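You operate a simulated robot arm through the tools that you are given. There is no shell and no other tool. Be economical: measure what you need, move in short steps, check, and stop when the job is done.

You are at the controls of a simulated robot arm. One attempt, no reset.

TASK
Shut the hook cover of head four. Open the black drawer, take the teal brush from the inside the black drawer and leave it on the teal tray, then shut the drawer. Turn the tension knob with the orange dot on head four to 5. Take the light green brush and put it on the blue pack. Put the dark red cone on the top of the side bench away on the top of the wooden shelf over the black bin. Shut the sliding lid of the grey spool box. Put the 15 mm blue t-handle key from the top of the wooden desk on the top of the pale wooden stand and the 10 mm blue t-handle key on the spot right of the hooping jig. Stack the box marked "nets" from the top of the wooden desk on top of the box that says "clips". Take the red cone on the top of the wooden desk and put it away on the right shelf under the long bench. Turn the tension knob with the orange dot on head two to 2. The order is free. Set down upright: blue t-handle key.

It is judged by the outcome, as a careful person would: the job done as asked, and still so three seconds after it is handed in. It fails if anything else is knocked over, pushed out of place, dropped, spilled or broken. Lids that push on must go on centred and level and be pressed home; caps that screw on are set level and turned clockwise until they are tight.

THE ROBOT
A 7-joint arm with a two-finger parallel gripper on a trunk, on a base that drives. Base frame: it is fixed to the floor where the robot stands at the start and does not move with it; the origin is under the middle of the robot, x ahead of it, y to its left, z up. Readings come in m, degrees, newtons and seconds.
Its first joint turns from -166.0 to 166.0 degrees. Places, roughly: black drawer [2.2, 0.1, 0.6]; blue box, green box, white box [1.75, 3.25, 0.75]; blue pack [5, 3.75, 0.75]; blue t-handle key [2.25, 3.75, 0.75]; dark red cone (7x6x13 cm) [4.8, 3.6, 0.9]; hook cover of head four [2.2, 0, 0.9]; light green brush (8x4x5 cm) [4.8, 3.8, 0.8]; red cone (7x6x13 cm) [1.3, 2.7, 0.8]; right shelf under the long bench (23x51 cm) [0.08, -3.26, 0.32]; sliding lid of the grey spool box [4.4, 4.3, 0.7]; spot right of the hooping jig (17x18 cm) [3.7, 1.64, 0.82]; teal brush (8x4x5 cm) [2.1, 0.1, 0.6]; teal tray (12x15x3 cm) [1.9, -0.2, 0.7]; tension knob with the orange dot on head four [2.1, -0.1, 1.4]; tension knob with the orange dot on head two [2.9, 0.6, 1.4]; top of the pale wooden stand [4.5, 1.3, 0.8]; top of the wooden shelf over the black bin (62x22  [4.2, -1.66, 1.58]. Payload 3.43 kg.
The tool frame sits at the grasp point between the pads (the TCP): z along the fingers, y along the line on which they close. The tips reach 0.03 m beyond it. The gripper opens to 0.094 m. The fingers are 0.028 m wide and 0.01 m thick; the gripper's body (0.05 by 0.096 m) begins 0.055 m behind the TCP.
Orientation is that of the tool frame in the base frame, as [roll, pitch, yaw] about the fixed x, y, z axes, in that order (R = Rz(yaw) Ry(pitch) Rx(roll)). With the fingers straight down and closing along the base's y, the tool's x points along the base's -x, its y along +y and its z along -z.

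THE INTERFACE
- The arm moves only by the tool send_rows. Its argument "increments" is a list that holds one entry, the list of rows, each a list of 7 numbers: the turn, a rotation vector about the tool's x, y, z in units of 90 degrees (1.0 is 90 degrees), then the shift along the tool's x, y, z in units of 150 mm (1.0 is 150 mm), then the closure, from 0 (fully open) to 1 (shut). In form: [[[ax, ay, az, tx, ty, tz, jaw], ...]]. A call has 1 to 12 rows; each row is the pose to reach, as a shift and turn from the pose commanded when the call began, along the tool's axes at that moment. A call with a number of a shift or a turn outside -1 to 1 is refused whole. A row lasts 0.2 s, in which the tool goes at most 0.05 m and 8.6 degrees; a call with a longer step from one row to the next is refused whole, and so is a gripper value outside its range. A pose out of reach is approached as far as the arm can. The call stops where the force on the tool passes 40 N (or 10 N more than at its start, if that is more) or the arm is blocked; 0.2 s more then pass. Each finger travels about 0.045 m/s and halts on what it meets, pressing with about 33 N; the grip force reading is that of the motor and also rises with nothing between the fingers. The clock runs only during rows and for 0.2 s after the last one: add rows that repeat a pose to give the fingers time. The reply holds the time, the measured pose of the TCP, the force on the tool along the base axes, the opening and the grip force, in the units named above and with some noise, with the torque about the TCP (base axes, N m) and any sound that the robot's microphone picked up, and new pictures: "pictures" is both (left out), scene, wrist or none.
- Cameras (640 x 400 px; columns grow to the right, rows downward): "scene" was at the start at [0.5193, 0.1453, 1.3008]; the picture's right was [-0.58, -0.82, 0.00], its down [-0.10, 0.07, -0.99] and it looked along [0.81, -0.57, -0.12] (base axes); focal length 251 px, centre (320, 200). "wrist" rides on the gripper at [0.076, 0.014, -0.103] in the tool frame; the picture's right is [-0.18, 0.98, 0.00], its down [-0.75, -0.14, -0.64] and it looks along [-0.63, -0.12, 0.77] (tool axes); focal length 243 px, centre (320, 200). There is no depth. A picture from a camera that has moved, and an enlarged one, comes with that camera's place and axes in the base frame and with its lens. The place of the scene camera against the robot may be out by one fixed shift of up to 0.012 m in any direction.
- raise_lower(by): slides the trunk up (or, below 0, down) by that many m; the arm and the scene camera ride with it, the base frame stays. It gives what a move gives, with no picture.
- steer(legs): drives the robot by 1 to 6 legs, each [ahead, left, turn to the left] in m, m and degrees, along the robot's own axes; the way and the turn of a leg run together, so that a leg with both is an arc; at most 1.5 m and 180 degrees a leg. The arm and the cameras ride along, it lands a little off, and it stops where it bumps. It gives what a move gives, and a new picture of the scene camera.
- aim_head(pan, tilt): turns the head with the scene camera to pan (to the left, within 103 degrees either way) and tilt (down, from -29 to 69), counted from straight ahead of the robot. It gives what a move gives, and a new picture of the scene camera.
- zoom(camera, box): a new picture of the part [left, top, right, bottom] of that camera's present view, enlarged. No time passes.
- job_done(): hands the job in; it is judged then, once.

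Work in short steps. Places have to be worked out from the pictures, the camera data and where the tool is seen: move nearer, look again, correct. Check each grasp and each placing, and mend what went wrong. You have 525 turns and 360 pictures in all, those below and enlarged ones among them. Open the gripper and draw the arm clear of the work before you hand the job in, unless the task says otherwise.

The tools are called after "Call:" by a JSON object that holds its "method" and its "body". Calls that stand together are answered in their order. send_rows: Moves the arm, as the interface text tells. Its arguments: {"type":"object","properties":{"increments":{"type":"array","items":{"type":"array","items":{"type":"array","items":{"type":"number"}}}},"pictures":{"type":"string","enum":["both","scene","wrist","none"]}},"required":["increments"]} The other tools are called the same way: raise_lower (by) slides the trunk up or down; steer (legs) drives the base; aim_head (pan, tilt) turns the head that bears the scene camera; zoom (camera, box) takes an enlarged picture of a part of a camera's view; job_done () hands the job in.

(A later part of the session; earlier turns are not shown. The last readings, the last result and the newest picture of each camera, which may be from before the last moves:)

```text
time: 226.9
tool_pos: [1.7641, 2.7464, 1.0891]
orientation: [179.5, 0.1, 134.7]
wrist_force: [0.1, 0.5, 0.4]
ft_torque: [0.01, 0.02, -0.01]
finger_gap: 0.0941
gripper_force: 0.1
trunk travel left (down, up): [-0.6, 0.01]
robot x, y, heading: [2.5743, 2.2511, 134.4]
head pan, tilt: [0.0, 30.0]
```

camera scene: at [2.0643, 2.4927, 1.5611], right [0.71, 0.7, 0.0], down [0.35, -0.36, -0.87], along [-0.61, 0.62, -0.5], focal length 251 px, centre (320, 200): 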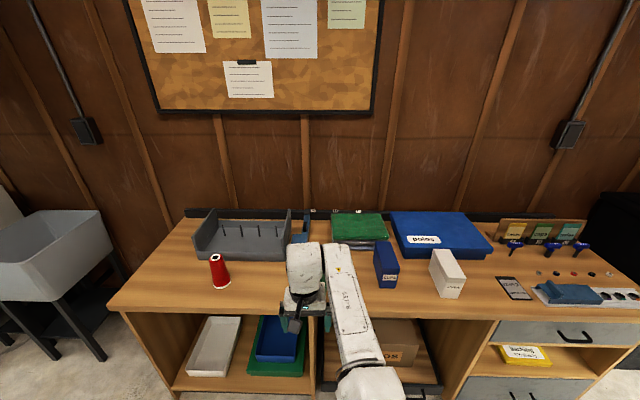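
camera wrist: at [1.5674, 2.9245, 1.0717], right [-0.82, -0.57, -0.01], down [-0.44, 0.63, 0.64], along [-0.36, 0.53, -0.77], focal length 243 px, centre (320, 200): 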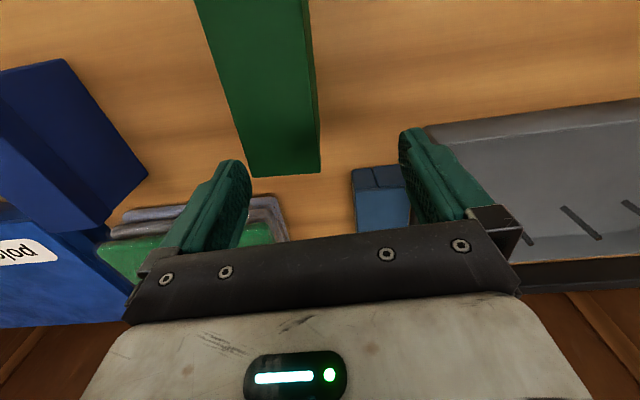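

That yaw is free of limits. Drive forward 0.3 m and look with the wrist camera.

Call:
{"method": "steer", "body": {"legs": [[0.3, 0, 0]]}}

Call:
{"method": "send_rows", "body": {"increments": [[[0, 0, 0, 0, 0, 0, 0]]], "pictures": "wrist"}}

```text
time: 229.0
tool_pos: [1.5527, 2.9634, 1.0893]
orientation: [179.4, 0.0, 134.8]
wrist_force: [-0.1, 0.6, 1.2]
ft_torque: [-0.05, 0.01, 0.01]
finger_gap: 0.094
gripper_force: 0.0
trunk travel left (down, up): [-0.6, 0.01]
robot x, y, heading: [2.3654, 2.4586, 134.0]
head pan, tilt: [0.0, 30.0]
camera scene: at [1.853, 2.7104, 1.5611], right [0.72, 0.7, 0.0], down [0.35, -0.36, -0.87], along [-0.6, 0.62, -0.5], focal length 251 px, centre (320, 200)
```

scene: 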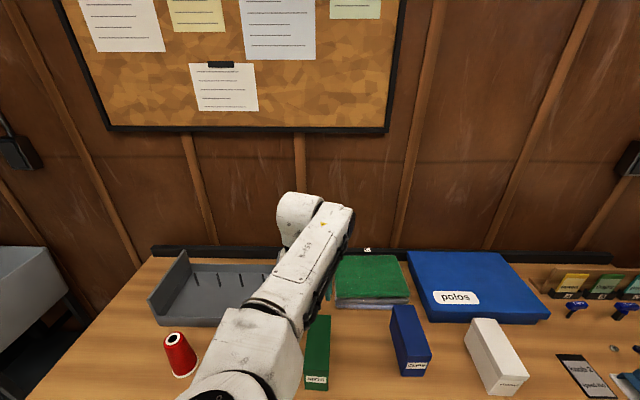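

```text
time: 229.4
tool_pos: [1.5526, 2.964, 1.089]
orientation: [179.5, 0.1, 134.7]
wrist_force: [0.1, 0.8, -0.5]
ft_torque: [0.0, 0.03, 0.01]
finger_gap: 0.0938
gripper_force: 0.0
trunk travel left (down, up): [-0.6, 0.01]
robot x, y, heading: [2.3599, 2.4613, 134.3]
head pan, tilt: [0.0, 30.0]
camera wrist: at [1.5089, 3.028, 1.1914], right [0.83, 0.56, 0.01], down [0.43, -0.64, 0.64], along [0.37, -0.53, -0.77], focal length 243 px, centre (320, 200)
```

wrist: 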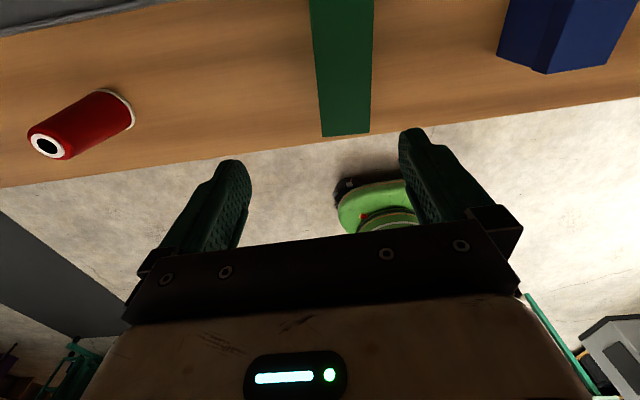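

Triangulated NETS top z≈0.88, centre ≈(1.572,2.990). Shift right 3.2 cm and descend to z≈0.95.

Call:
{"method": "send_rows", "body": {"increments": [[[0, 0, 0, 0.03, 0.213, 0.1, 0], [0, 0, 0, 0.03, 0.213, 0.4, 0], [0, 0, 0, 0.03, 0.213, 0.7, 0], [0, 0, 0, 0.03, 0.213, 0.9, 0], [0, 0, 0, 0.03, 0.213, 0.9, 0]]], "pictures": "wrist"}}

```text
time: 230.6
tool_pos: [1.5693, 2.9896, 0.9523]
orientation: [179.5, 0.0, 134.8]
wrist_force: [0.1, -0.6, -0.3]
ft_torque: [0.0, 0.02, 0.0]
finger_gap: 0.0942
gripper_force: 0.1
trunk travel left (down, up): [-0.6, 0.01]
robot x, y, heading: [2.3608, 2.459, 134.3]
head pan, tilt: [0.0, 30.0]
camera wrist: at [1.5257, 3.0532, 1.0551], right [0.83, 0.56, 0.01], down [0.43, -0.64, 0.64], along [0.37, -0.53, -0.77], focal length 243 px, centre (320, 200)
```

wrist: 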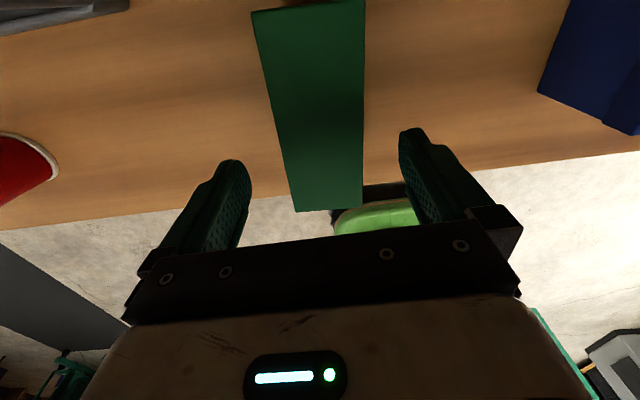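

Centred; add a 4° yaw correction, descend 10 cm, close.

Call:
{"method": "send_rows", "body": {"increments": [[[0, 0, 0.045, 0, 0, 0.15, 0], [0, 0, 0.045, 0, 0, 0.3, 0], [0, 0, 0.045, 0, 0, 0.5, 0], [0, 0, 0.045, 0, 0, 0.68, 0], [0, 0, 0.045, 0, 0, 0.68, 0], [0, 0, 0.045, 0, 0, 0.68, 1], [0, 0, 0.045, 0, 0, 0.68, 1], [0, 0, 0.045, 0, 0, 0.68, 1], [0, 0, 0.045, 0, 0, 0.68, 1]]], "pictures": "wrist"}}

```text
time: 232.6
tool_pos: [1.5778, 2.9887, 0.8535]
orientation: [179.4, 0.2, 130.8]
wrist_force: [-0.4, 0.5, 0.1]
ft_torque: [-0.01, 0.0, -0.01]
finger_gap: 0.0663
gripper_force: 32.9
out of reach, approached as far as the arm can: row 4, 5, 6, 7, 8, 9
trunk travel left (down, up): [-0.6, 0.01]
robot x, y, heading: [2.3645, 2.4624, 134.4]
head pan, tilt: [0.0, 30.0]
camera wrist: at [1.5386, 3.0557, 0.9566], right [0.86, 0.5, 0.01], down [0.38, -0.67, 0.64], along [0.33, -0.55, -0.77], focal length 243 px, centre (320, 200)
```

wrist: 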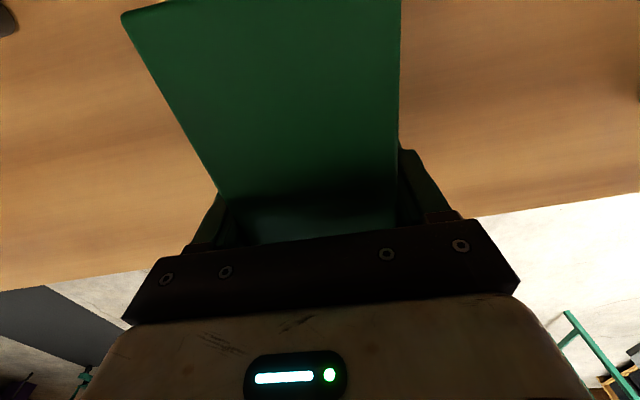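

Gripped (66 mm wide). Desk top recomputes to z≈0.79. Lift 15 cm slowly.

Call:
{"method": "send_rows", "body": {"increments": [[[0, 0, 0, 0, 0, -0.1, 1], [0, 0, 0, 0, 0, -0.2, 1], [0, 0, 0, 0, 0, -0.3, 1], [0, 0, 0, 0, 0, -0.4, 1], [0, 0, 0, 0, 0, -0.5, 1], [0, 0, 0, 0, 0, -0.6, 1], [0, 0, 0, 0, 0, -0.7, 1], [0, 0, 0, 0, 0, -0.8, 1], [0, 0, 0, 0, 0, -0.9, 1], [0, 0, 0, 0, 0, -1, 1]]], "pictures": "none"}}

Call:
{"method": "steer", "body": {"legs": [[0, -0.257, 0]]}}

Call:
{"method": "zoom", "body": {"camera": "scene", "box": [200, 200, 440, 350]}}

```text
time: 234.8
tool_pos: [1.5769, 2.9872, 1.005]
orientation: [179.5, 0.1, 130.8]
wrist_force: [0.0, 0.3, -3.3]
ft_torque: [-0.02, -0.01, -0.02]
finger_gap: 0.0662
gripper_force: 32.6
trunk travel left (down, up): [-0.6, 0.01]
robot x, y, heading: [2.3624, 2.4635, 134.1]
head pan, tilt: [0.0, 30.0]
```

```text
time: 236.6
tool_pos: [1.7605, 3.1674, 1.0047]
orientation: [179.5, 0.1, 130.8]
wrist_force: [-0.5, -0.2, -2.8]
ft_torque: [-0.02, -0.02, -0.03]
finger_gap: 0.0664
gripper_force: 33.3
trunk travel left (down, up): [-0.6, 0.01]
robot x, y, heading: [2.5479, 2.6422, 134.0]
head pan, tilt: [0.0, 30.0]
camera scene: at [2.037, 2.8902, 1.561], right [0.72, 0.7, 0.0], down [0.35, -0.36, -0.87], along [-0.6, 0.62, -0.5], focal length 251 px, centre (320, 200)
```

scene: 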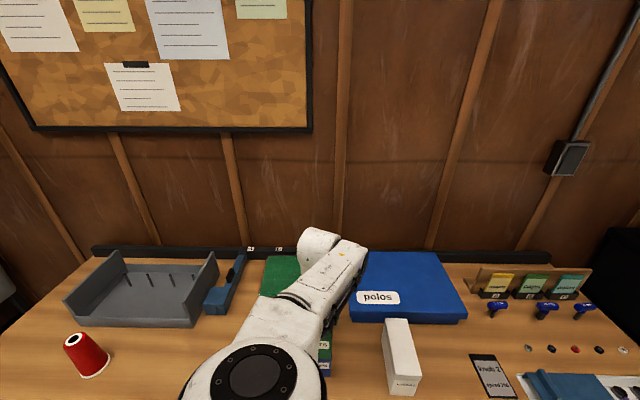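

```text
2.67 times, centred on (320, 275) of scene
camera zoom: at [2.037, 2.8902, 1.561], right [0.72, 0.7, 0.0], down [0.35, -0.36, -0.87], along [-0.6, 0.62, -0.5], focal length 668 px, centre (320, 0)
```

zoom: 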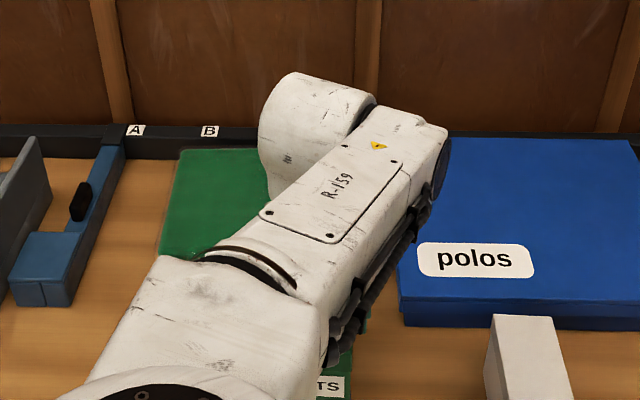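

Call:
{"method": "zoom", "body": {"camera": "scene", "box": [270, 320, 398, 400]}}

Call:
{"method": "send_rows", "body": {"increments": [[[0, 0, 0, 0, 0, 0, 1]]], "pictures": "wrist"}}

```text
5.00 times, centred on (334, 360) of scene
camera zoom: at [2.037, 2.8902, 1.561], right [0.72, 0.7, 0.0], down [0.35, -0.36, -0.87], along [-0.6, 0.62, -0.5], focal length 1253 px, centre (250, -600)
```

zoom: 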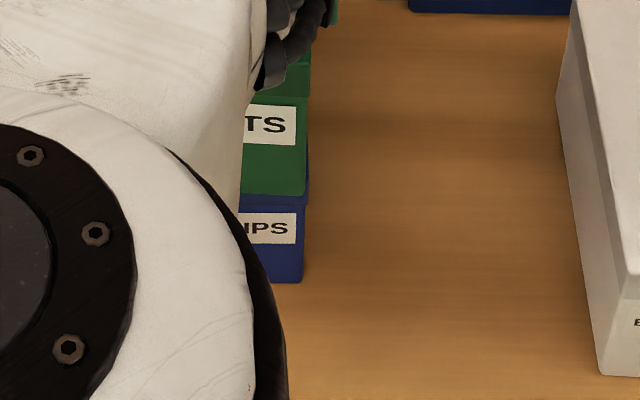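

```text
time: 237.0
tool_pos: [1.761, 3.1676, 1.0039]
orientation: [179.5, 0.1, 130.6]
wrist_force: [0.4, 0.1, -3.2]
ft_torque: [0.01, 0.02, 0.01]
finger_gap: 0.0664
gripper_force: 33.4
trunk travel left (down, up): [-0.6, 0.01]
robot x, y, heading: [2.5461, 2.6435, 134.1]
head pan, tilt: [0.0, 30.0]
camera wrist: at [1.7224, 3.234, 1.1067], right [0.86, 0.5, 0.01], down [0.38, -0.67, 0.64], along [0.33, -0.55, -0.77], focal length 243 px, centre (320, 200)
```

wrist: 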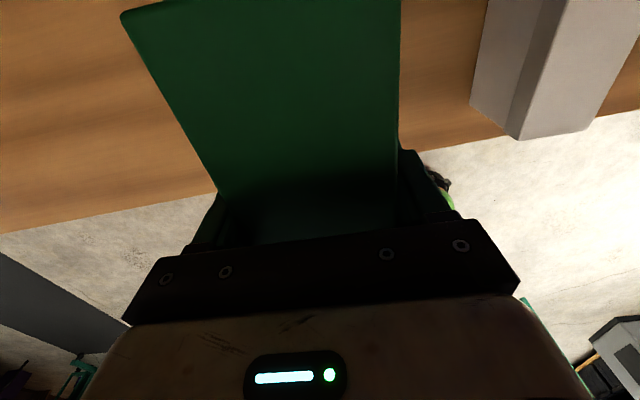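

Held box needs +3 cm forward, +0.4 cm right and −4° yaw to line up with CLIPS. Do so and lower to just above.

Call:
{"method": "send_rows", "body": {"increments": [[[0, 0, -0.02, 0.1, 0.02, 0, 1], [0, 0, -0.042, 0.207, 0.027, 0, 1], [0, 0, -0.042, 0.207, 0.027, 0.1, 1], [0, 0, -0.042, 0.207, 0.027, 0.2, 1], [0, 0, -0.042, 0.207, 0.027, 0.3, 1], [0, 0, -0.042, 0.207, 0.027, 0.3, 1]]], "pictures": "none"}}

Call:
{"method": "zoom", "body": {"camera": "scene", "box": [270, 320, 398, 400]}}

```text
time: 238.4
tool_pos: [1.7433, 3.1925, 0.96]
orientation: [179.6, 0.1, 134.6]
wrist_force: [-0.1, 0.0, -3.7]
ft_torque: [-0.04, -0.01, -0.03]
finger_gap: 0.0662
gripper_force: 32.5
trunk travel left (down, up): [-0.6, 0.01]
robot x, y, heading: [2.5484, 2.639, 134.1]
head pan, tilt: [0.0, 30.0]
```

```text
5.00 times, centred on (334, 360) of scene
camera zoom: at [2.037, 2.8903, 1.561], right [0.72, 0.7, 0.0], down [0.35, -0.36, -0.87], along [-0.6, 0.62, -0.5], focal length 1253 px, centre (250, -600)
```

zoom: 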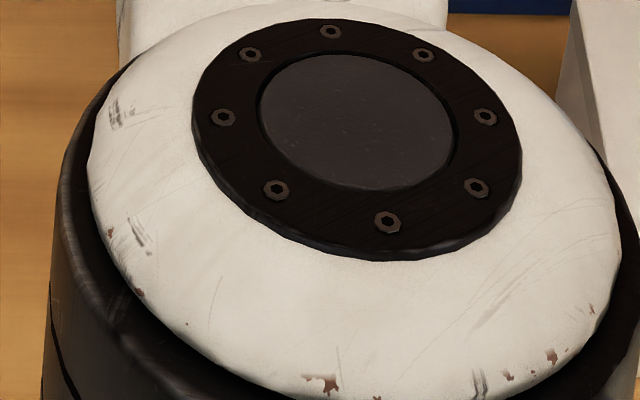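

View blocked by the elbow; lower in small steps watching the force.

Call:
{"method": "send_rows", "body": {"increments": [[[0, 0, 0, 0, 0, 0.03, 1], [0, 0, 0, 0, 0, 0.05, 1], [0, 0, 0, 0, 0, 0.07, 1], [0, 0, 0, 0, 0, 0.09, 1]]], "pictures": "none"}}

```text
time: 239.4
tool_pos: [1.7428, 3.1937, 0.9506]
orientation: [179.7, -0.2, 134.4]
wrist_force: [0.8, 1.4, 37.1]
ft_torque: [-0.44, 0.54, 0.04]
finger_gap: 0.0666
gripper_force: 32.8
trunk travel left (down, up): [-0.6, 0.01]
robot x, y, heading: [2.5467, 2.641, 134.2]
head pan, tilt: [0.0, 30.0]
```

Contact. Ease up 1.5 mm, release and lift.

Call:
{"method": "send_rows", "body": {"increments": [[[0, 0, 0, 0, 0, -0.01, 1], [0, 0, 0, 0, 0, -0.01, 0.2], [0, 0, 0, 0, 0, -0.01, 0.1], [0, 0, 0, 0, 0, -0.01, 0.1], [0, 0, 0, 0, 0, -0.1, 0.1], [0, 0, 0, 0, 0, -0.3, 0.1], [0, 0, 0, 0, 0, -0.6, 0.1], [0, 0, 0, 0, 0, -0.8, 0.1]]], "pictures": "wrist"}}

```text
time: 241.2
tool_pos: [1.7463, 3.1934, 1.0684]
orientation: [179.5, 0.1, 134.6]
wrist_force: [0.5, -0.4, -0.6]
ft_torque: [0.02, 0.0, 0.01]
finger_gap: 0.0849
gripper_force: 0.0
trunk travel left (down, up): [-0.6, 0.01]
robot x, y, heading: [2.5481, 2.642, 134.0]
head pan, tilt: [0.0, 30.0]
camera wrist: at [1.7019, 3.2576, 1.1702], right [0.83, 0.56, 0.01], down [0.42, -0.64, 0.64], along [0.36, -0.53, -0.77], focal length 243 px, centre (320, 200)
```

wrist: 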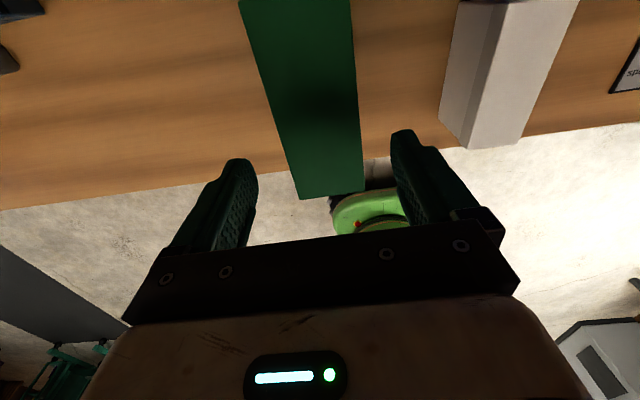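

Stacked; back off and check with the scene camera, moving right toward the keys.

Call:
{"method": "steer", "body": {"legs": [[-0.35, 0, 0], [0, -0.35, 0]]}}

Call:
{"method": "zoom", "body": {"camera": "scene", "box": [180, 190, 420, 340]}}

```text
time: 245.4
tool_pos: [2.2474, 3.1863, 1.068]
orientation: [179.5, 0.1, 134.2]
wrist_force: [0.7, -0.1, -0.3]
ft_torque: [0.01, -0.03, -0.01]
finger_gap: 0.0848
gripper_force: 0.0
trunk travel left (down, up): [-0.6, 0.01]
robot x, y, heading: [3.0491, 2.6273, 133.6]
head pan, tilt: [0.0, 30.0]
camera scene: at [2.5389, 2.881, 1.5611], right [0.72, 0.69, 0.0], down [0.35, -0.36, -0.87], along [-0.6, 0.62, -0.5], focal length 251 px, centre (320, 200)
```

scene: 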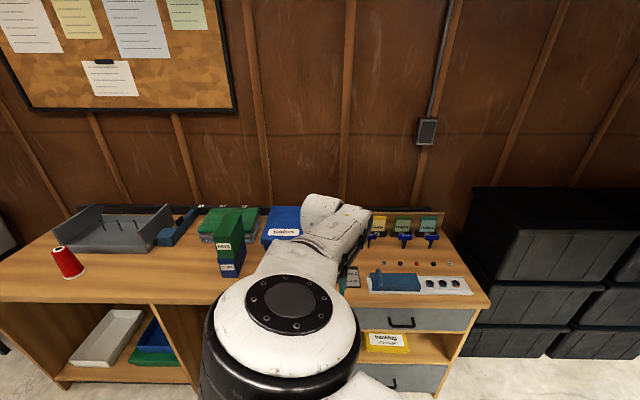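

```text
2.67 times, centred on (300, 265) of scene
camera zoom: at [2.5389, 2.881, 1.5611], right [0.72, 0.69, 0.0], down [0.35, -0.36, -0.87], along [-0.6, 0.62, -0.5], focal length 668 px, centre (373, 27)
```

zoom: 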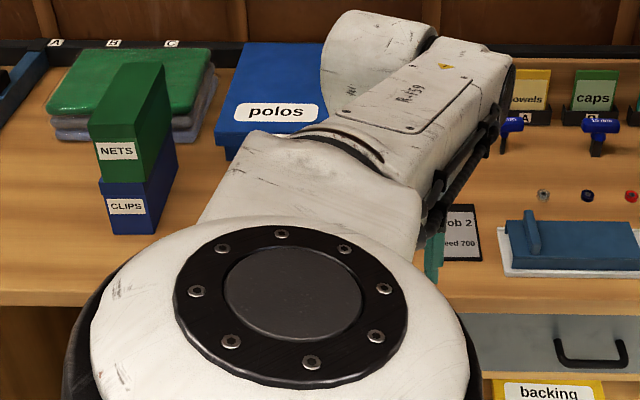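

Well stacked. Drive right so that the T-handle keys are visible left of the arm, and zoom on them.

Call:
{"method": "steer", "body": {"legs": [[0, -0.4, 0]]}}

Call:
{"method": "zoom", "body": {"camera": "scene", "box": [150, 180, 390, 330]}}

```text
time: 247.9
tool_pos: [2.5383, 3.4665, 1.0674]
orientation: [179.5, 0.1, 134.2]
wrist_force: [-0.1, -0.1, -0.6]
ft_torque: [0.0, 0.01, 0.02]
finger_gap: 0.0848
gripper_force: 0.0
trunk travel left (down, up): [-0.6, 0.01]
robot x, y, heading: [3.3392, 2.9091, 134.1]
head pan, tilt: [0.0, 30.0]
camera scene: at [2.8303, 3.1616, 1.5611], right [0.72, 0.69, 0.0], down [0.35, -0.36, -0.87], along [-0.6, 0.62, -0.5], focal length 251 px, centre (320, 200)
```

scene: 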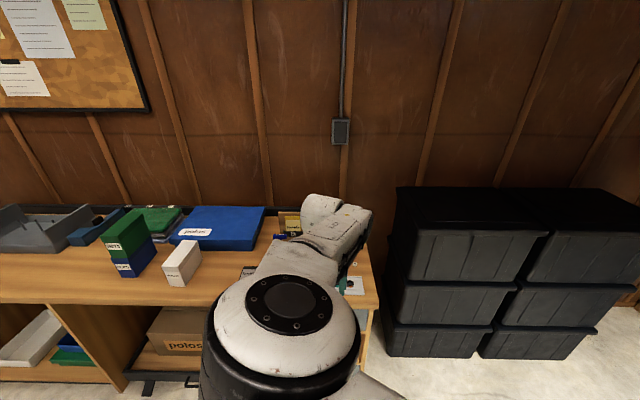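

```text
2.67 times, centred on (270, 255) of scene
camera zoom: at [2.8303, 3.1616, 1.5611], right [0.72, 0.69, 0.0], down [0.35, -0.36, -0.87], along [-0.6, 0.62, -0.5], focal length 668 px, centre (453, 53)
```

zoom: 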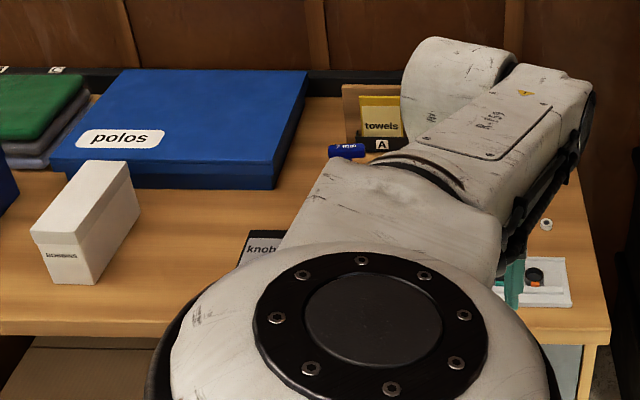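

Go back left 0.45 m so the keys are visible right of the arm.

Call:
{"method": "steer", "body": {"legs": [[0, 0.5, 0]]}}

Call:
{"method": "zoom", "body": {"camera": "scene", "box": [380, 190, 508, 270]}}

```text
time: 250.8
tool_pos: [2.1851, 3.1271, 1.0692]
orientation: [179.5, 0.0, 134.2]
wrist_force: [0.3, -0.1, -0.2]
ft_torque: [0.03, -0.02, 0.01]
finger_gap: 0.0846
gripper_force: 0.1
trunk travel left (down, up): [-0.6, 0.01]
robot x, y, heading: [2.9822, 2.5679, 133.7]
head pan, tilt: [0.0, 30.0]
camera scene: at [2.4763, 2.8214, 1.5611], right [0.72, 0.69, 0.0], down [0.35, -0.36, -0.87], along [-0.6, 0.62, -0.5], focal length 251 px, centre (320, 200)
```

scene: 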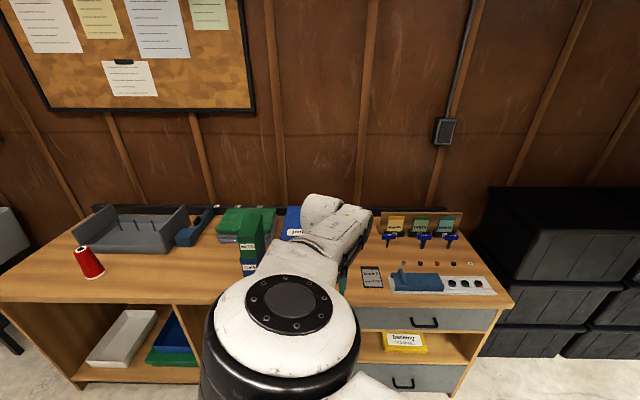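

```text
5.00 times, centred on (444, 230) of scene
camera zoom: at [2.4763, 2.8214, 1.5611], right [0.72, 0.69, 0.0], down [0.35, -0.36, -0.87], along [-0.6, 0.62, -0.5], focal length 1253 px, centre (-300, 50)
```

zoom: 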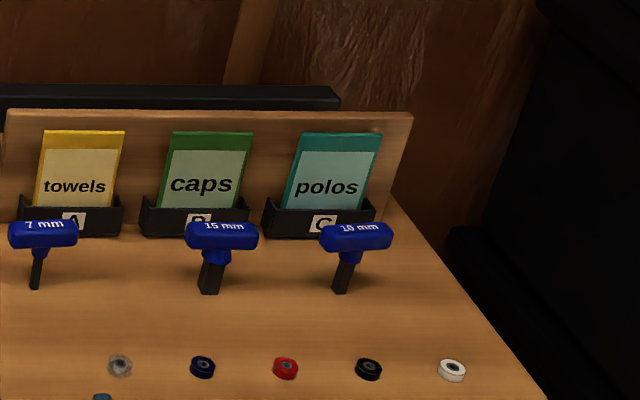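

Keys: 7 mm left, 15 mm middle (base ≈(2.20,3.77)), 10 mm right (≈(2.29,3.85)), handles at z≈0.85. Turn the gripper back to close front-to-back, then drive closer.

Call:
{"method": "send_rows", "body": {"increments": [[[0, 0, -0.091, 0, 0, 0, 0.5], [0, 0, -0.182, 0, 0, 0, 0.5], [0, 0, -0.273, 0, 0, 0, 0.5], [0, 0, -0.364, 0, 0, 0, 0.5], [0, 0, -0.455, 0, 0, 0, 0.5], [0, 0, -0.546, 0, 0, 0, 0.5], [0, 0, -0.637, 0, 0, 0, 0.5], [0, 0, -0.728, 0, 0, 0, 0.5], [0, 0, -0.819, 0, 0, 0, 0.5], [0, 0, -0.91, 0, 0, 0, 0.5], [0, 0, -1, 0, 0, 0, 0.5]]], "pictures": "none"}}

Call:
{"method": "steer", "body": {"legs": [[0, -0.45, 0], [0.45, 0, 0]]}}

Call:
{"method": "send_rows", "body": {"increments": [[[0, 0, 0, 0, 0, 0, 0.5]]], "pictures": "wrist"}}

```text
time: 253.2
tool_pos: [2.1857, 3.1259, 1.067]
orientation: [-179.9, 0.5, -135.6]
wrist_force: [0.7, 0.5, 0.1]
ft_torque: [-0.01, 0.0, -0.01]
finger_gap: 0.0471
gripper_force: 0.1
trunk travel left (down, up): [-0.6, 0.01]
robot x, y, heading: [2.9822, 2.5664, 133.8]
head pan, tilt: [0.0, 30.0]
```

```text
time: 258.2
tool_pos: [2.1926, 3.7584, 1.0677]
orientation: [-179.9, 0.5, -135.8]
wrist_force: [0.2, -0.2, -0.3]
ft_torque: [0.01, 0.02, -0.02]
finger_gap: 0.047
gripper_force: 0.0
trunk travel left (down, up): [-0.6, 0.01]
robot x, y, heading: [2.9918, 3.2021, 133.6]
head pan, tilt: [0.0, 30.0]
camera scene: at [2.4832, 3.4534, 1.5611], right [0.72, 0.69, 0.0], down [0.35, -0.36, -0.87], along [-0.6, 0.62, -0.5], focal length 251 px, centre (320, 200)
```

scene: 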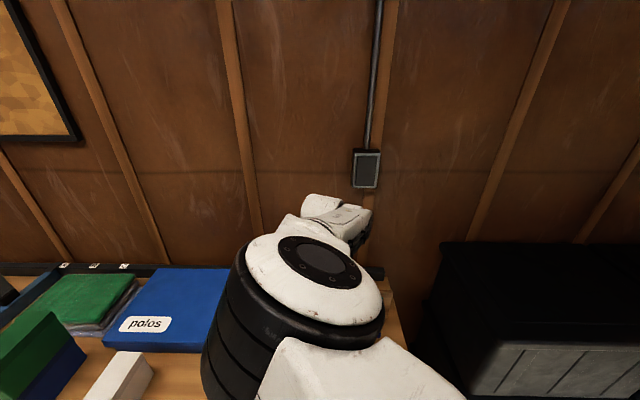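

```text
time: 258.6
tool_pos: [2.192, 3.7581, 1.0695]
orientation: [-179.9, 0.5, -135.8]
wrist_force: [-0.5, -0.2, 0.8]
ft_torque: [-0.03, 0.02, 0.0]
finger_gap: 0.0469
gripper_force: 0.1
trunk travel left (down, up): [-0.6, 0.01]
robot x, y, heading: [2.996, 3.1997, 134.0]
head pan, tilt: [0.0, 30.0]
camera wrist: at [2.1273, 3.7149, 1.1695], right [-0.55, 0.83, 0.0], down [0.63, 0.42, 0.65], along [0.54, 0.36, -0.76], focal length 243 px, centre (320, 200)
```

wrist: 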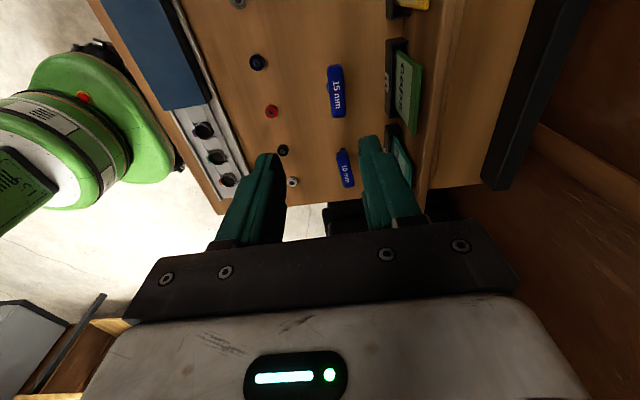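

Both handles well seen: 15 mm at (2.194,3.783). Align above it, then lower with the trunk.

Call:
{"method": "send_rows", "body": {"increments": [[[0, 0, 0, -0.13, 0.11, 0, 0.5], [0, 0, 0, -0.13, 0.11, 0, 0.5]]], "pictures": "none"}}

Call:
{"method": "raise_lower", "body": {"by": -0.13}}

Call:
{"method": "send_rows", "body": {"increments": [[[0, 0, 0, 0, 0, 0, 0.5]]], "pictures": "wrist"}}

```text
time: 259.2
tool_pos: [2.1933, 3.7838, 1.0673]
orientation: [-179.8, 0.5, -135.9]
wrist_force: [0.7, -0.3, 0.5]
ft_torque: [-0.01, 0.01, 0.01]
finger_gap: 0.0468
gripper_force: 0.1
trunk travel left (down, up): [-0.6, 0.01]
robot x, y, heading: [2.9951, 3.2014, 134.0]
head pan, tilt: [0.0, 30.0]
```

```text
time: 260.8
tool_pos: [2.1941, 3.7841, 0.9391]
orientation: [-179.9, 0.5, -135.8]
wrist_force: [0.5, 0.5, 1.0]
ft_torque: [0.02, 0.0, -0.01]
finger_gap: 0.0471
gripper_force: 0.1
trunk travel left (down, up): [-0.47, 0.14]
robot x, y, heading: [2.9898, 3.2007, 134.0]
head pan, tilt: [0.0, 30.0]
```

```text
time: 261.2
tool_pos: [2.194, 3.7845, 0.9372]
orientation: [-179.9, 0.4, -135.8]
wrist_force: [0.2, 0.1, 0.8]
ft_torque: [0.0, -0.02, 0.01]
finger_gap: 0.0473
gripper_force: 0.1
trunk travel left (down, up): [-0.47, 0.14]
robot x, y, heading: [2.9897, 3.2023, 133.9]
head pan, tilt: [0.0, 30.0]
camera wrist: at [2.1295, 3.741, 1.0398], right [-0.55, 0.83, 0.0], down [0.63, 0.42, 0.65], along [0.54, 0.36, -0.76], focal length 243 px, centre (320, 200)
```

wrist: 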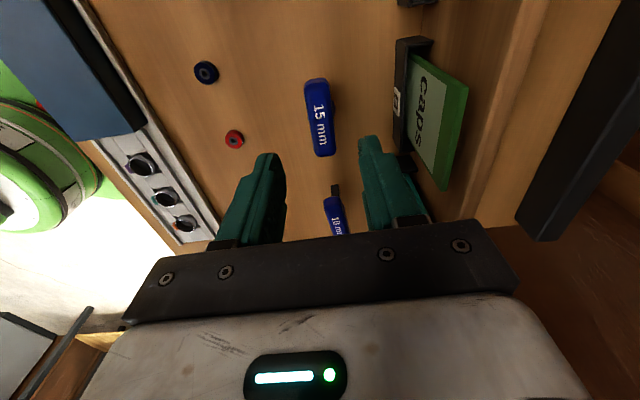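

Aligned. Lower 8.7 cm with the trunk and close on the handle.

Call:
{"method": "raise_lower", "body": {"by": -0.085}}

Call:
{"method": "send_rows", "body": {"increments": [[[0, 0, 0, 0.02, 0, 0, 0.5], [0, 0, 0, 0.02, 0, 0, 1], [0, 0, 0, 0.02, 0, 0, 1], [0, 0, 0, 0.02, 0, 0, 1], [0, 0, 0, 0.02, 0, 0, 1]]], "pictures": "wrist"}}

```text
time: 262.4
tool_pos: [2.1926, 3.7836, 0.8524]
orientation: [-179.9, 0.5, -135.8]
wrist_force: [0.5, 0.2, -0.3]
ft_torque: [0.01, -0.01, -0.01]
finger_gap: 0.0469
gripper_force: 0.2
trunk travel left (down, up): [-0.385, 0.225]
robot x, y, heading: [2.9913, 3.1981, 134.0]
head pan, tilt: [0.0, 30.0]
```

```text
time: 263.6
tool_pos: [2.192, 3.7816, 0.8523]
orientation: [-180.0, 0.5, -135.7]
wrist_force: [-0.9, 0.2, 0.4]
ft_torque: [0.01, 0.0, 0.02]
finger_gap: 0.0239
gripper_force: 32.8
trunk travel left (down, up): [-0.385, 0.225]
robot x, y, heading: [2.994, 3.2028, 133.9]
head pan, tilt: [0.0, 30.0]
camera wrist: at [2.1273, 3.7387, 0.9547], right [-0.55, 0.83, 0.0], down [0.63, 0.42, 0.65], along [0.54, 0.36, -0.76], focal length 243 px, centre (320, 200)
```

wrist: 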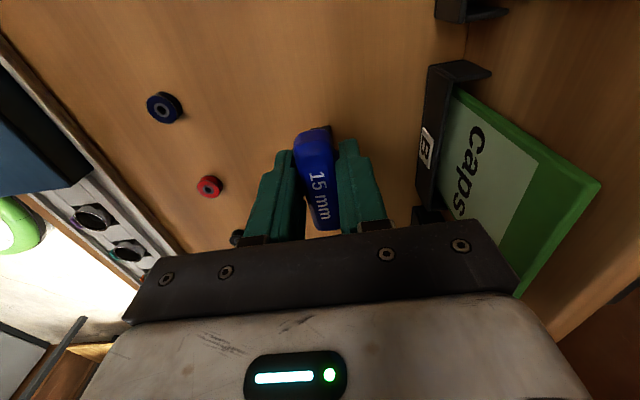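

Gripped. Lift with the trunk 0.2 m and check.

Call:
{"method": "raise_lower", "body": {"by": 0.2}}

Call:
{"method": "send_rows", "body": {"increments": [[[0, 0, 0, 0, 0, 0, 1]]], "pictures": "wrist"}}

```text
time: 265.8
tool_pos: [2.1909, 3.7809, 1.0526]
orientation: [-179.9, 0.6, -135.8]
wrist_force: [-0.2, 0.3, -0.8]
ft_torque: [0.01, 0.02, -0.02]
finger_gap: 0.0239
gripper_force: 33.6
trunk travel left (down, up): [-0.585, 0.025]
robot x, y, heading: [2.9922, 3.2027, 133.9]
head pan, tilt: [0.0, 30.0]
```

```text
time: 266.2
tool_pos: [2.191, 3.7819, 1.0537]
orientation: [-180.0, 0.5, -135.7]
wrist_force: [0.0, 0.5, -1.4]
ft_torque: [0.02, 0.02, 0.04]
finger_gap: 0.0239
gripper_force: 33.4
trunk travel left (down, up): [-0.585, 0.025]
robot x, y, heading: [2.9924, 3.1995, 134.0]
head pan, tilt: [0.0, 30.0]
camera wrist: at [2.1273, 3.7388, 1.1546], right [-0.55, 0.83, 0.0], down [0.63, 0.42, 0.65], along [0.54, 0.36, -0.76], focal length 243 px, centre (320, 200)
```

wrist: 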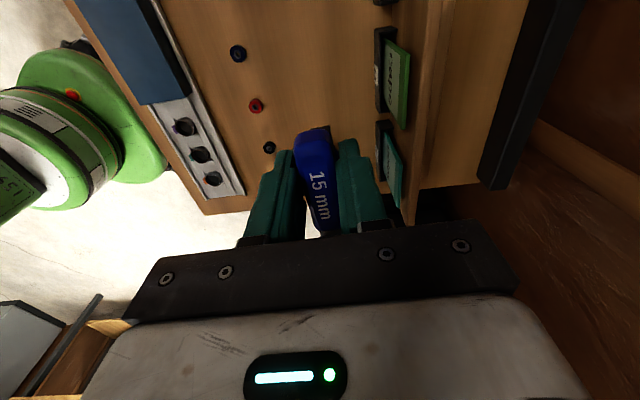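

Held firmly. Back away from the desk, turn to face the machine again, and look at the hooping jig / stand area.

Call:
{"method": "steer", "body": {"legs": [[-0.45, 0, 0], [0, 0, -90], [0, 0, -90]]}}

Call:
{"method": "aim_head", "body": {"pan": 20, "tilt": 20}}

```text
time: 276.6
tool_pos: [4.0743, 2.2692, 1.0525]
orientation: [-179.9, 0.4, 41.9]
wrist_force: [0.9, 0.3, -1.3]
ft_torque: [0.0, -0.01, 0.0]
finger_gap: 0.0237
gripper_force: 33.4
trunk travel left (down, up): [-0.585, 0.025]
robot x, y, heading: [3.2989, 2.8838, -48.6]
head pan, tilt: [0.0, 30.0]
camera scene: at [3.8001, 2.6162, 1.5461], right [-0.75, -0.66, 0.0], down [-0.33, 0.37, -0.87], along [0.57, -0.65, -0.5], focal length 251 px, centre (320, 200)
```

scene: 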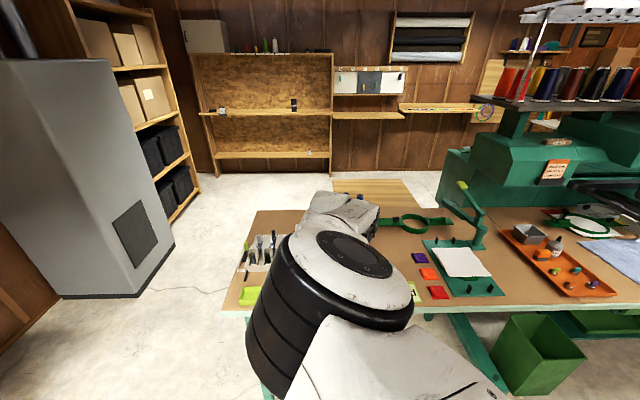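

```text
time: 277.4
tool_pos: [4.0745, 2.2703, 1.053]
orientation: [-179.9, 0.5, 41.9]
wrist_force: [-0.3, -0.9, -1.4]
ft_torque: [0.02, -0.03, 0.01]
finger_gap: 0.0238
gripper_force: 32.4
trunk travel left (down, up): [-0.585, 0.025]
robot x, y, heading: [3.2979, 2.8839, -48.2]
head pan, tilt: [20.0, 20.0]
camera scene: at [3.8219, 2.6395, 1.5621], right [-0.48, -0.88, 0.0], down [-0.3, 0.16, -0.94], along [0.83, -0.45, -0.34], focal length 251 px, centre (320, 200)
```

scene: 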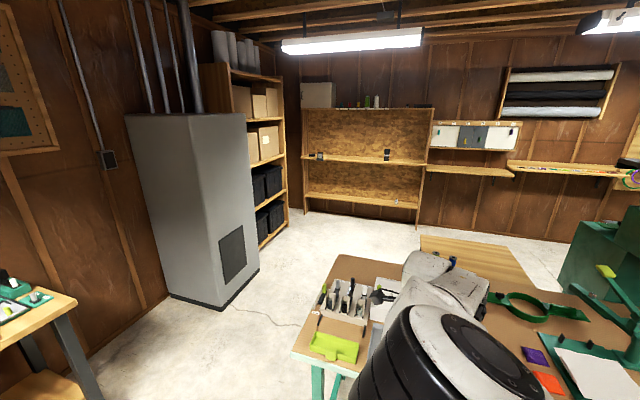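

The stand (pale wood) is behind the far-left end of the table, reachable by going round the table's left end. Raise and pull the arm in, then drive left to the gap between bench, cabinet and table.

Call:
{"method": "send_rows", "body": {"increments": [[[0, 0, 0, 0, -0.2, -0.2, 1], [0, 0, 0, 0, -0.4, -0.4, 1], [0, 0, 0, 0, -0.6, -0.6, 1], [0, 0, 0, 0, -0.8, -0.8, 1], [0, 0, 0, 0, -0.8, -0.8, 1]]], "pictures": "none"}}

Call:
{"method": "steer", "body": {"legs": [[0.06, 0.95, 0]]}}

Call:
{"method": "aim_head", "body": {"pan": 0, "tilt": 35}}

```text
time: 278.4
tool_pos: [3.9478, 2.2941, 1.1557]
orientation: [-178.6, 1.5, 33.8]
wrist_force: [-0.5, -0.2, -2.0]
ft_torque: [0.02, -0.01, 0.02]
finger_gap: 0.0239
gripper_force: 33.1
trunk travel left (down, up): [-0.585, 0.025]
robot x, y, heading: [3.2969, 2.8823, -48.5]
head pan, tilt: [20.0, 20.0]
stopped in row 5: the arm was blocked; the commanded pose is now the measured one
```

```text
time: 283.5
tool_pos: [4.7081, 2.8916, 1.1557]
orientation: [-178.7, 1.8, 34.2]
wrist_force: [-0.1, -0.6, -1.4]
ft_torque: [-0.02, 0.03, 0.0]
finger_gap: 0.0238
gripper_force: 33.3
trunk travel left (down, up): [-0.585, 0.025]
robot x, y, heading: [4.0541, 3.4787, -48.1]
head pan, tilt: [20.0, 20.0]
camera scene: at [4.5772, 3.2355, 1.5889], right [-0.5, -0.87, 0.0], down [-0.05, 0.03, -1.0], along [0.87, -0.5, -0.06], focal length 251 px, centre (320, 200)
```

scene: 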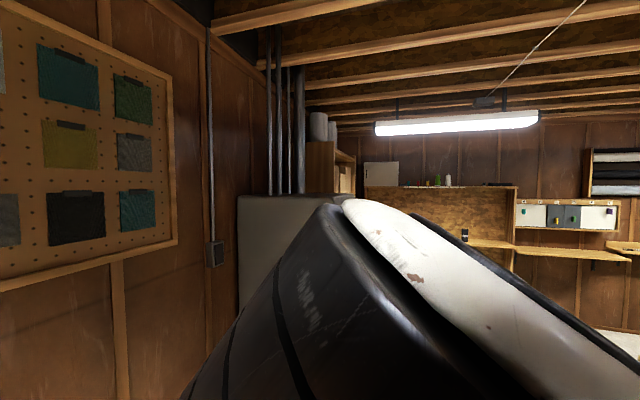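

```text
time: 284.3
tool_pos: [4.7065, 2.8902, 1.1539]
orientation: [-178.6, 1.8, 33.9]
wrist_force: [-0.2, 0.7, -0.7]
ft_torque: [0.05, -0.02, -0.01]
finger_gap: 0.0238
gripper_force: 32.9
trunk travel left (down, up): [-0.585, 0.025]
robot x, y, heading: [4.0554, 3.4767, -48.5]
head pan, tilt: [0.0, 35.0]
camera scene: at [4.5645, 3.217, 1.5838], right [-0.69, -0.72, 0.0], down [-0.08, 0.08, -0.99], along [0.72, -0.69, -0.12], focal length 251 px, centre (320, 200)
```

scene: 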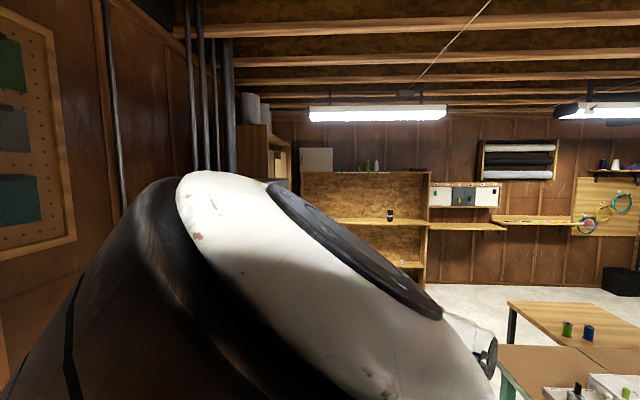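

The elbow bumped into the robot's own head, disturbing the camera. Restore the arm's former extension and orientation.

Call:
{"method": "send_rows", "body": {"increments": [[[-0.005, 0.005, -0.03, 0, 0.2, 0.15, 1], [-0.01, 0.01, -0.06, 0, 0.4, 0.3, 1], [-0.0156, 0.0144, -0.085, 0, 0.6, 0.45, 1], [-0.0156, 0.0144, -0.085, 0, 0.75, 0.55, 1], [-0.0156, 0.0144, -0.085, 0, 0.75, 0.55, 1]]], "pictures": "none"}}

Call:
{"method": "aim_head", "body": {"pan": 0, "tilt": 30}}

```text
time: 285.5
tool_pos: [4.7697, 2.799, 1.0696]
orientation: [-180.0, 0.3, 41.7]
wrist_force: [-1.0, -0.1, -1.6]
ft_torque: [0.02, 0.0, -0.02]
finger_gap: 0.0236
gripper_force: 32.9
trunk travel left (down, up): [-0.585, 0.025]
robot x, y, heading: [4.0531, 3.478, -48.1]
head pan, tilt: [0.0, 35.0]
```

```text
time: 286.1
tool_pos: [4.7692, 2.7977, 1.0696]
orientation: [179.9, 0.4, 41.7]
wrist_force: [0.3, -0.5, -1.4]
ft_torque: [-0.01, -0.04, 0.01]
finger_gap: 0.0238
gripper_force: 33.3
trunk travel left (down, up): [-0.585, 0.025]
robot x, y, heading: [4.0568, 3.4758, -48.1]
head pan, tilt: [0.0, 30.0]
camera scene: at [4.5582, 3.2134, 1.546], right [-0.75, -0.67, 0.0], down [-0.33, 0.37, -0.87], along [0.58, -0.65, -0.5], focal length 251 px, centre (320, 200)
```

scene: 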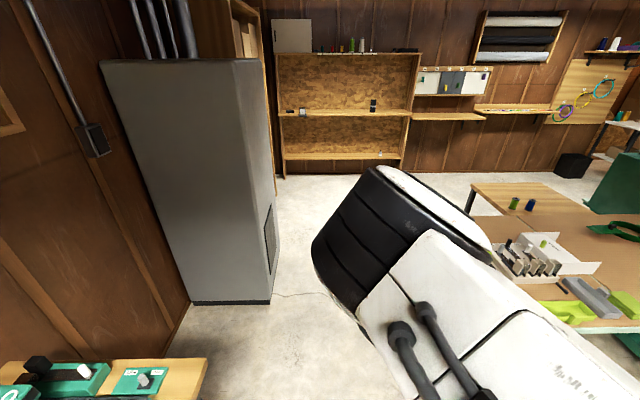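

Camera restored. The stand (with two spools on it) sits behind the table's left end. Drive around the end in waypoints and turn to face it.

Call:
{"method": "steer", "body": {"legs": [[1.1, 0.1, 0], [0.934, -0.239, 0]]}}

Call:
{"method": "steer", "body": {"legs": [[0, 0, -88]]}}

```text
time: 296.4
tool_pos: [5.9935, 1.1745, 1.0686]
orientation: [-179.9, 0.3, 41.1]
wrist_force: [-0.7, 0.1, -1.5]
ft_torque: [0.0, -0.05, 0.05]
finger_gap: 0.024
gripper_force: 33.2
trunk travel left (down, up): [-0.585, 0.025]
robot x, y, heading: [5.289, 1.8661, -49.0]
head pan, tilt: [0.0, 30.0]
camera scene: at [5.7884, 1.5945, 1.5461], right [-0.75, -0.66, 0.0], down [-0.33, 0.38, -0.87], along [0.57, -0.65, -0.5], focal length 251 px, centre (320, 200)
```

scene: 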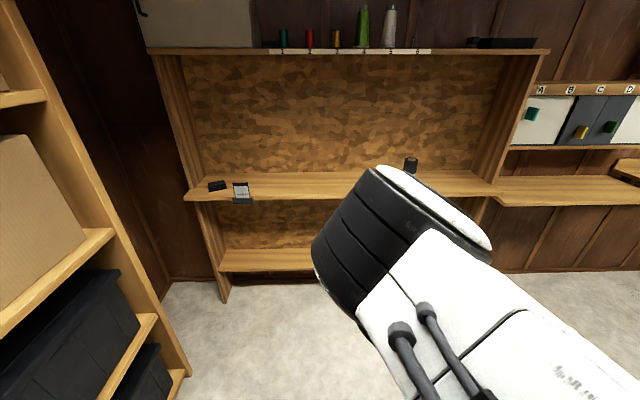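

```text
time: 300.6
tool_pos: [4.6236, 1.14, 1.0684]
orientation: [-179.9, 0.3, -47.2]
wrist_force: [0.5, 0.2, -1.7]
ft_torque: [0.0, -0.01, -0.02]
finger_gap: 0.024
gripper_force: 33.0
trunk travel left (down, up): [-0.585, 0.025]
robot x, y, heading: [5.2907, 1.8625, -137.0]
head pan, tilt: [0.0, 30.0]
camera scene: at [5.0334, 1.3628, 1.5461], right [-0.68, 0.73, 0.0], down [0.37, 0.34, -0.87], along [-0.63, -0.59, -0.5], focal length 251 px, centre (320, 200)
```

scene: 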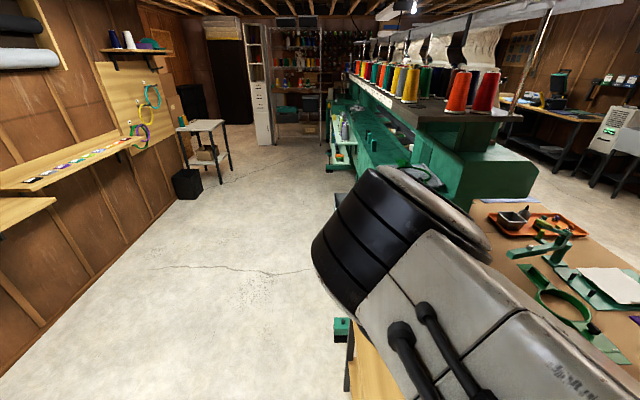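

Call:
{"method": "send_rows", "body": {"increments": [[[0, 0, 0, 0, 0, 0, 1]]], "pictures": "wrist"}}

Call:
{"method": "aim_head", "body": {"pan": 0, "tilt": 60}}

```text
time: 300.9
tool_pos: [4.6234, 1.1411, 1.0688]
orientation: [-179.9, 0.3, -47.3]
wrist_force: [-0.1, -0.2, -1.4]
ft_torque: [-0.01, 0.02, 0.0]
finger_gap: 0.0238
gripper_force: 33.3
trunk travel left (down, up): [-0.585, 0.025]
robot x, y, heading: [5.2858, 1.8663, -137.0]
head pan, tilt: [0.0, 30.0]
camera wrist: at [4.6661, 1.0743, 1.171], right [-0.85, -0.53, 0.0], down [-0.41, 0.65, 0.65], along [-0.34, 0.55, -0.76], focal length 243 px, centre (320, 200)
```

wrist: 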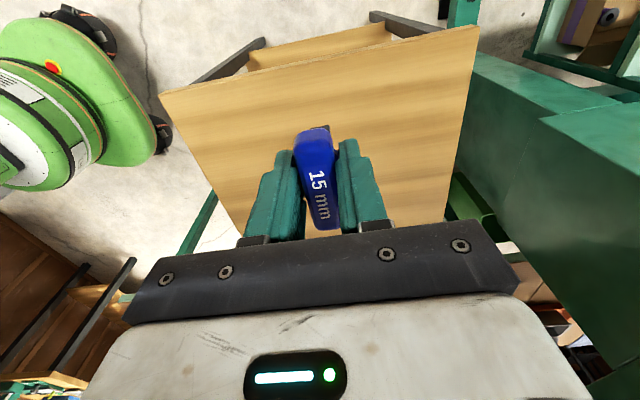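

```text
time: 301.9
tool_pos: [4.6233, 1.1398, 1.069]
orientation: [179.9, 0.4, -47.2]
wrist_force: [0.5, 0.2, -0.6]
ft_torque: [-0.02, -0.03, 0.01]
finger_gap: 0.0239
gripper_force: 32.8
trunk travel left (down, up): [-0.585, 0.025]
robot x, y, heading: [5.2877, 1.8614, -137.3]
head pan, tilt: [0.0, 60.0]
camera scene: at [5.0508, 1.379, 1.504], right [-0.68, 0.73, 0.0], down [0.63, 0.59, -0.5], along [-0.37, -0.34, -0.87], focal length 251 px, centre (320, 200)
```

scene: 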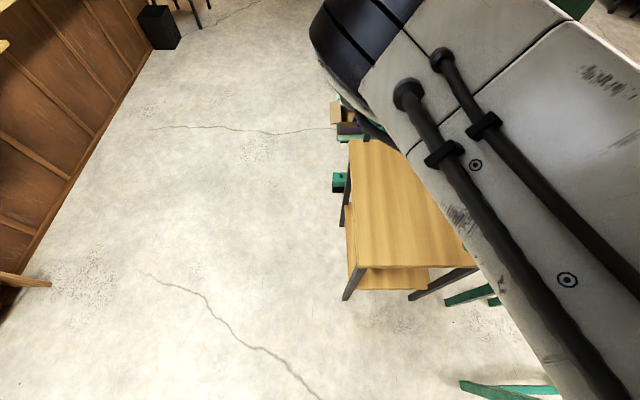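

The key is over the stand but near its rear edge; shift 12 cm toward its middle and look.

Call:
{"method": "send_rows", "body": {"increments": [[[0, 0, 0, -0.2, 0, 0, 1], [0, 0, 0, -0.4, 0, 0, 1], [0, 0, 0, -0.6, 0, 0, 1], [0, 0, 0, -0.8, 0, 0, 1], [0, 0, 0, -0.8, 0, 0, 1]]], "pictures": "wrist"}}

```text
time: 303.1
tool_pos: [4.5412, 1.2288, 1.0693]
orientation: [180.0, 0.3, -47.2]
wrist_force: [-0.2, 0.4, -1.8]
ft_torque: [0.02, 0.02, -0.03]
finger_gap: 0.0241
gripper_force: 32.7
trunk travel left (down, up): [-0.585, 0.025]
robot x, y, heading: [5.2901, 1.8621, -137.1]
head pan, tilt: [0.0, 60.0]
camera wrist: at [4.584, 1.163, 1.1719], right [-0.85, -0.53, 0.0], down [-0.41, 0.65, 0.65], along [-0.34, 0.55, -0.76], focal length 243 px, centre (320, 200)
```

wrist: 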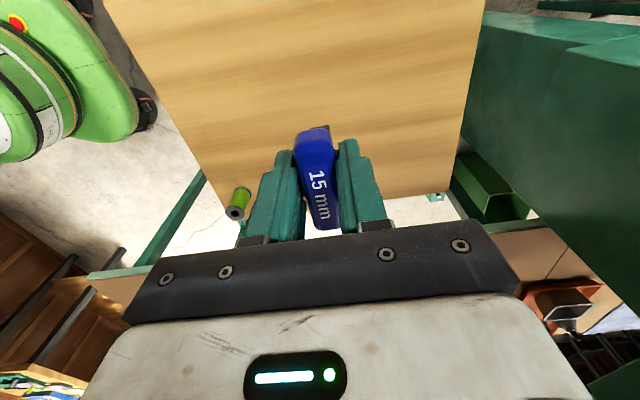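

Landing spot is clear (a spool stands far enough). Lower by trunk 0.17 m, then gently by arm until contact.

Call:
{"method": "raise_lower", "body": {"by": -0.17}}

Call:
{"method": "send_rows", "body": {"increments": [[[0, 0, 0, 0, 0, 0.03, 1], [0, 0, 0, 0, 0, 0.06, 1], [0, 0, 0, 0, 0, 0.09, 1], [0, 0, 0, 0, 0, 0.12, 1], [0, 0, 0, 0, 0, 0.15, 1], [0, 0, 0, 0, 0, 0.18, 1]]], "pictures": "wrist"}}

```text
time: 305.0
tool_pos: [4.5422, 1.2284, 0.8999]
orientation: [180.0, 0.3, -47.1]
wrist_force: [0.4, -0.2, -1.6]
ft_torque: [-0.02, -0.02, 0.04]
finger_gap: 0.024
gripper_force: 33.1
trunk travel left (down, up): [-0.415, 0.195]
robot x, y, heading: [5.2926, 1.8634, -136.9]
head pan, tilt: [0.0, 60.0]
```

```text
time: 306.4
tool_pos: [4.541, 1.2278, 0.8724]
orientation: [-179.9, 0.3, -47.2]
wrist_force: [0.2, 0.2, -1.7]
ft_torque: [-0.04, -0.03, -0.02]
finger_gap: 0.0237
gripper_force: 33.7
trunk travel left (down, up): [-0.415, 0.195]
robot x, y, heading: [5.2906, 1.8631, -137.1]
head pan, tilt: [0.0, 60.0]
camera wrist: at [4.5841, 1.1633, 0.9747], right [-0.85, -0.53, 0.0], down [-0.41, 0.65, 0.65], along [-0.34, 0.55, -0.76], focal length 243 px, centre (320, 200)
```

wrist: 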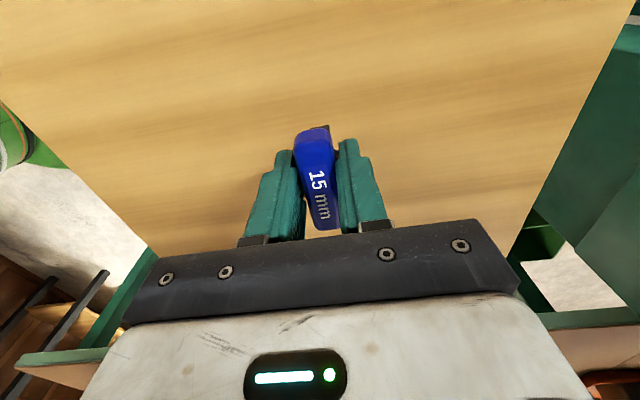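

Call:
{"method": "send_rows", "body": {"increments": [[[0, 0, 0, 0, 0, 0.02, 1], [0, 0, 0, 0, 0, 0.04, 1], [0, 0, 0, 0, 0, 0.06, 1], [0, 0, 0, 0, 0, 0.08, 1], [0, 0, 0, 0, 0, 0.1, 1], [0, 0, 0, 0, 0, 0.12, 1]]], "pictures": "none"}}

```text
time: 307.8
tool_pos: [4.5415, 1.2291, 0.8544]
orientation: [180.0, 0.3, -47.2]
wrist_force: [-0.5, 0.6, -1.0]
ft_torque: [-0.05, -0.04, 0.0]
finger_gap: 0.0243
gripper_force: 33.1
trunk travel left (down, up): [-0.415, 0.195]
robot x, y, heading: [5.2914, 1.8654, -137.0]
head pan, tilt: [0.0, 60.0]
```

Call:
{"method": "send_rows", "body": {"increments": [[[0, 0, 0, 0, 0, 0.015, 1], [0, 0, 0, 0, 0, 0.03, 1], [0, 0, 0, 0, 0, 0.045, 1], [0, 0, 0, 0, 0, 0.06, 1], [0, 0, 0, 0, 0, 0.075, 1], [0, 0, 0, 0, 0, 0.09, 1]]], "pictures": "none"}}

```text
time: 309.2
tool_pos: [4.541, 1.2289, 0.8405]
orientation: [-179.9, 0.3, -47.1]
wrist_force: [0.0, -0.6, -0.7]
ft_torque: [-0.03, 0.0, -0.01]
finger_gap: 0.0242
gripper_force: 32.6
trunk travel left (down, up): [-0.415, 0.195]
robot x, y, heading: [5.2874, 1.868, -137.1]
head pan, tilt: [0.0, 60.0]
```

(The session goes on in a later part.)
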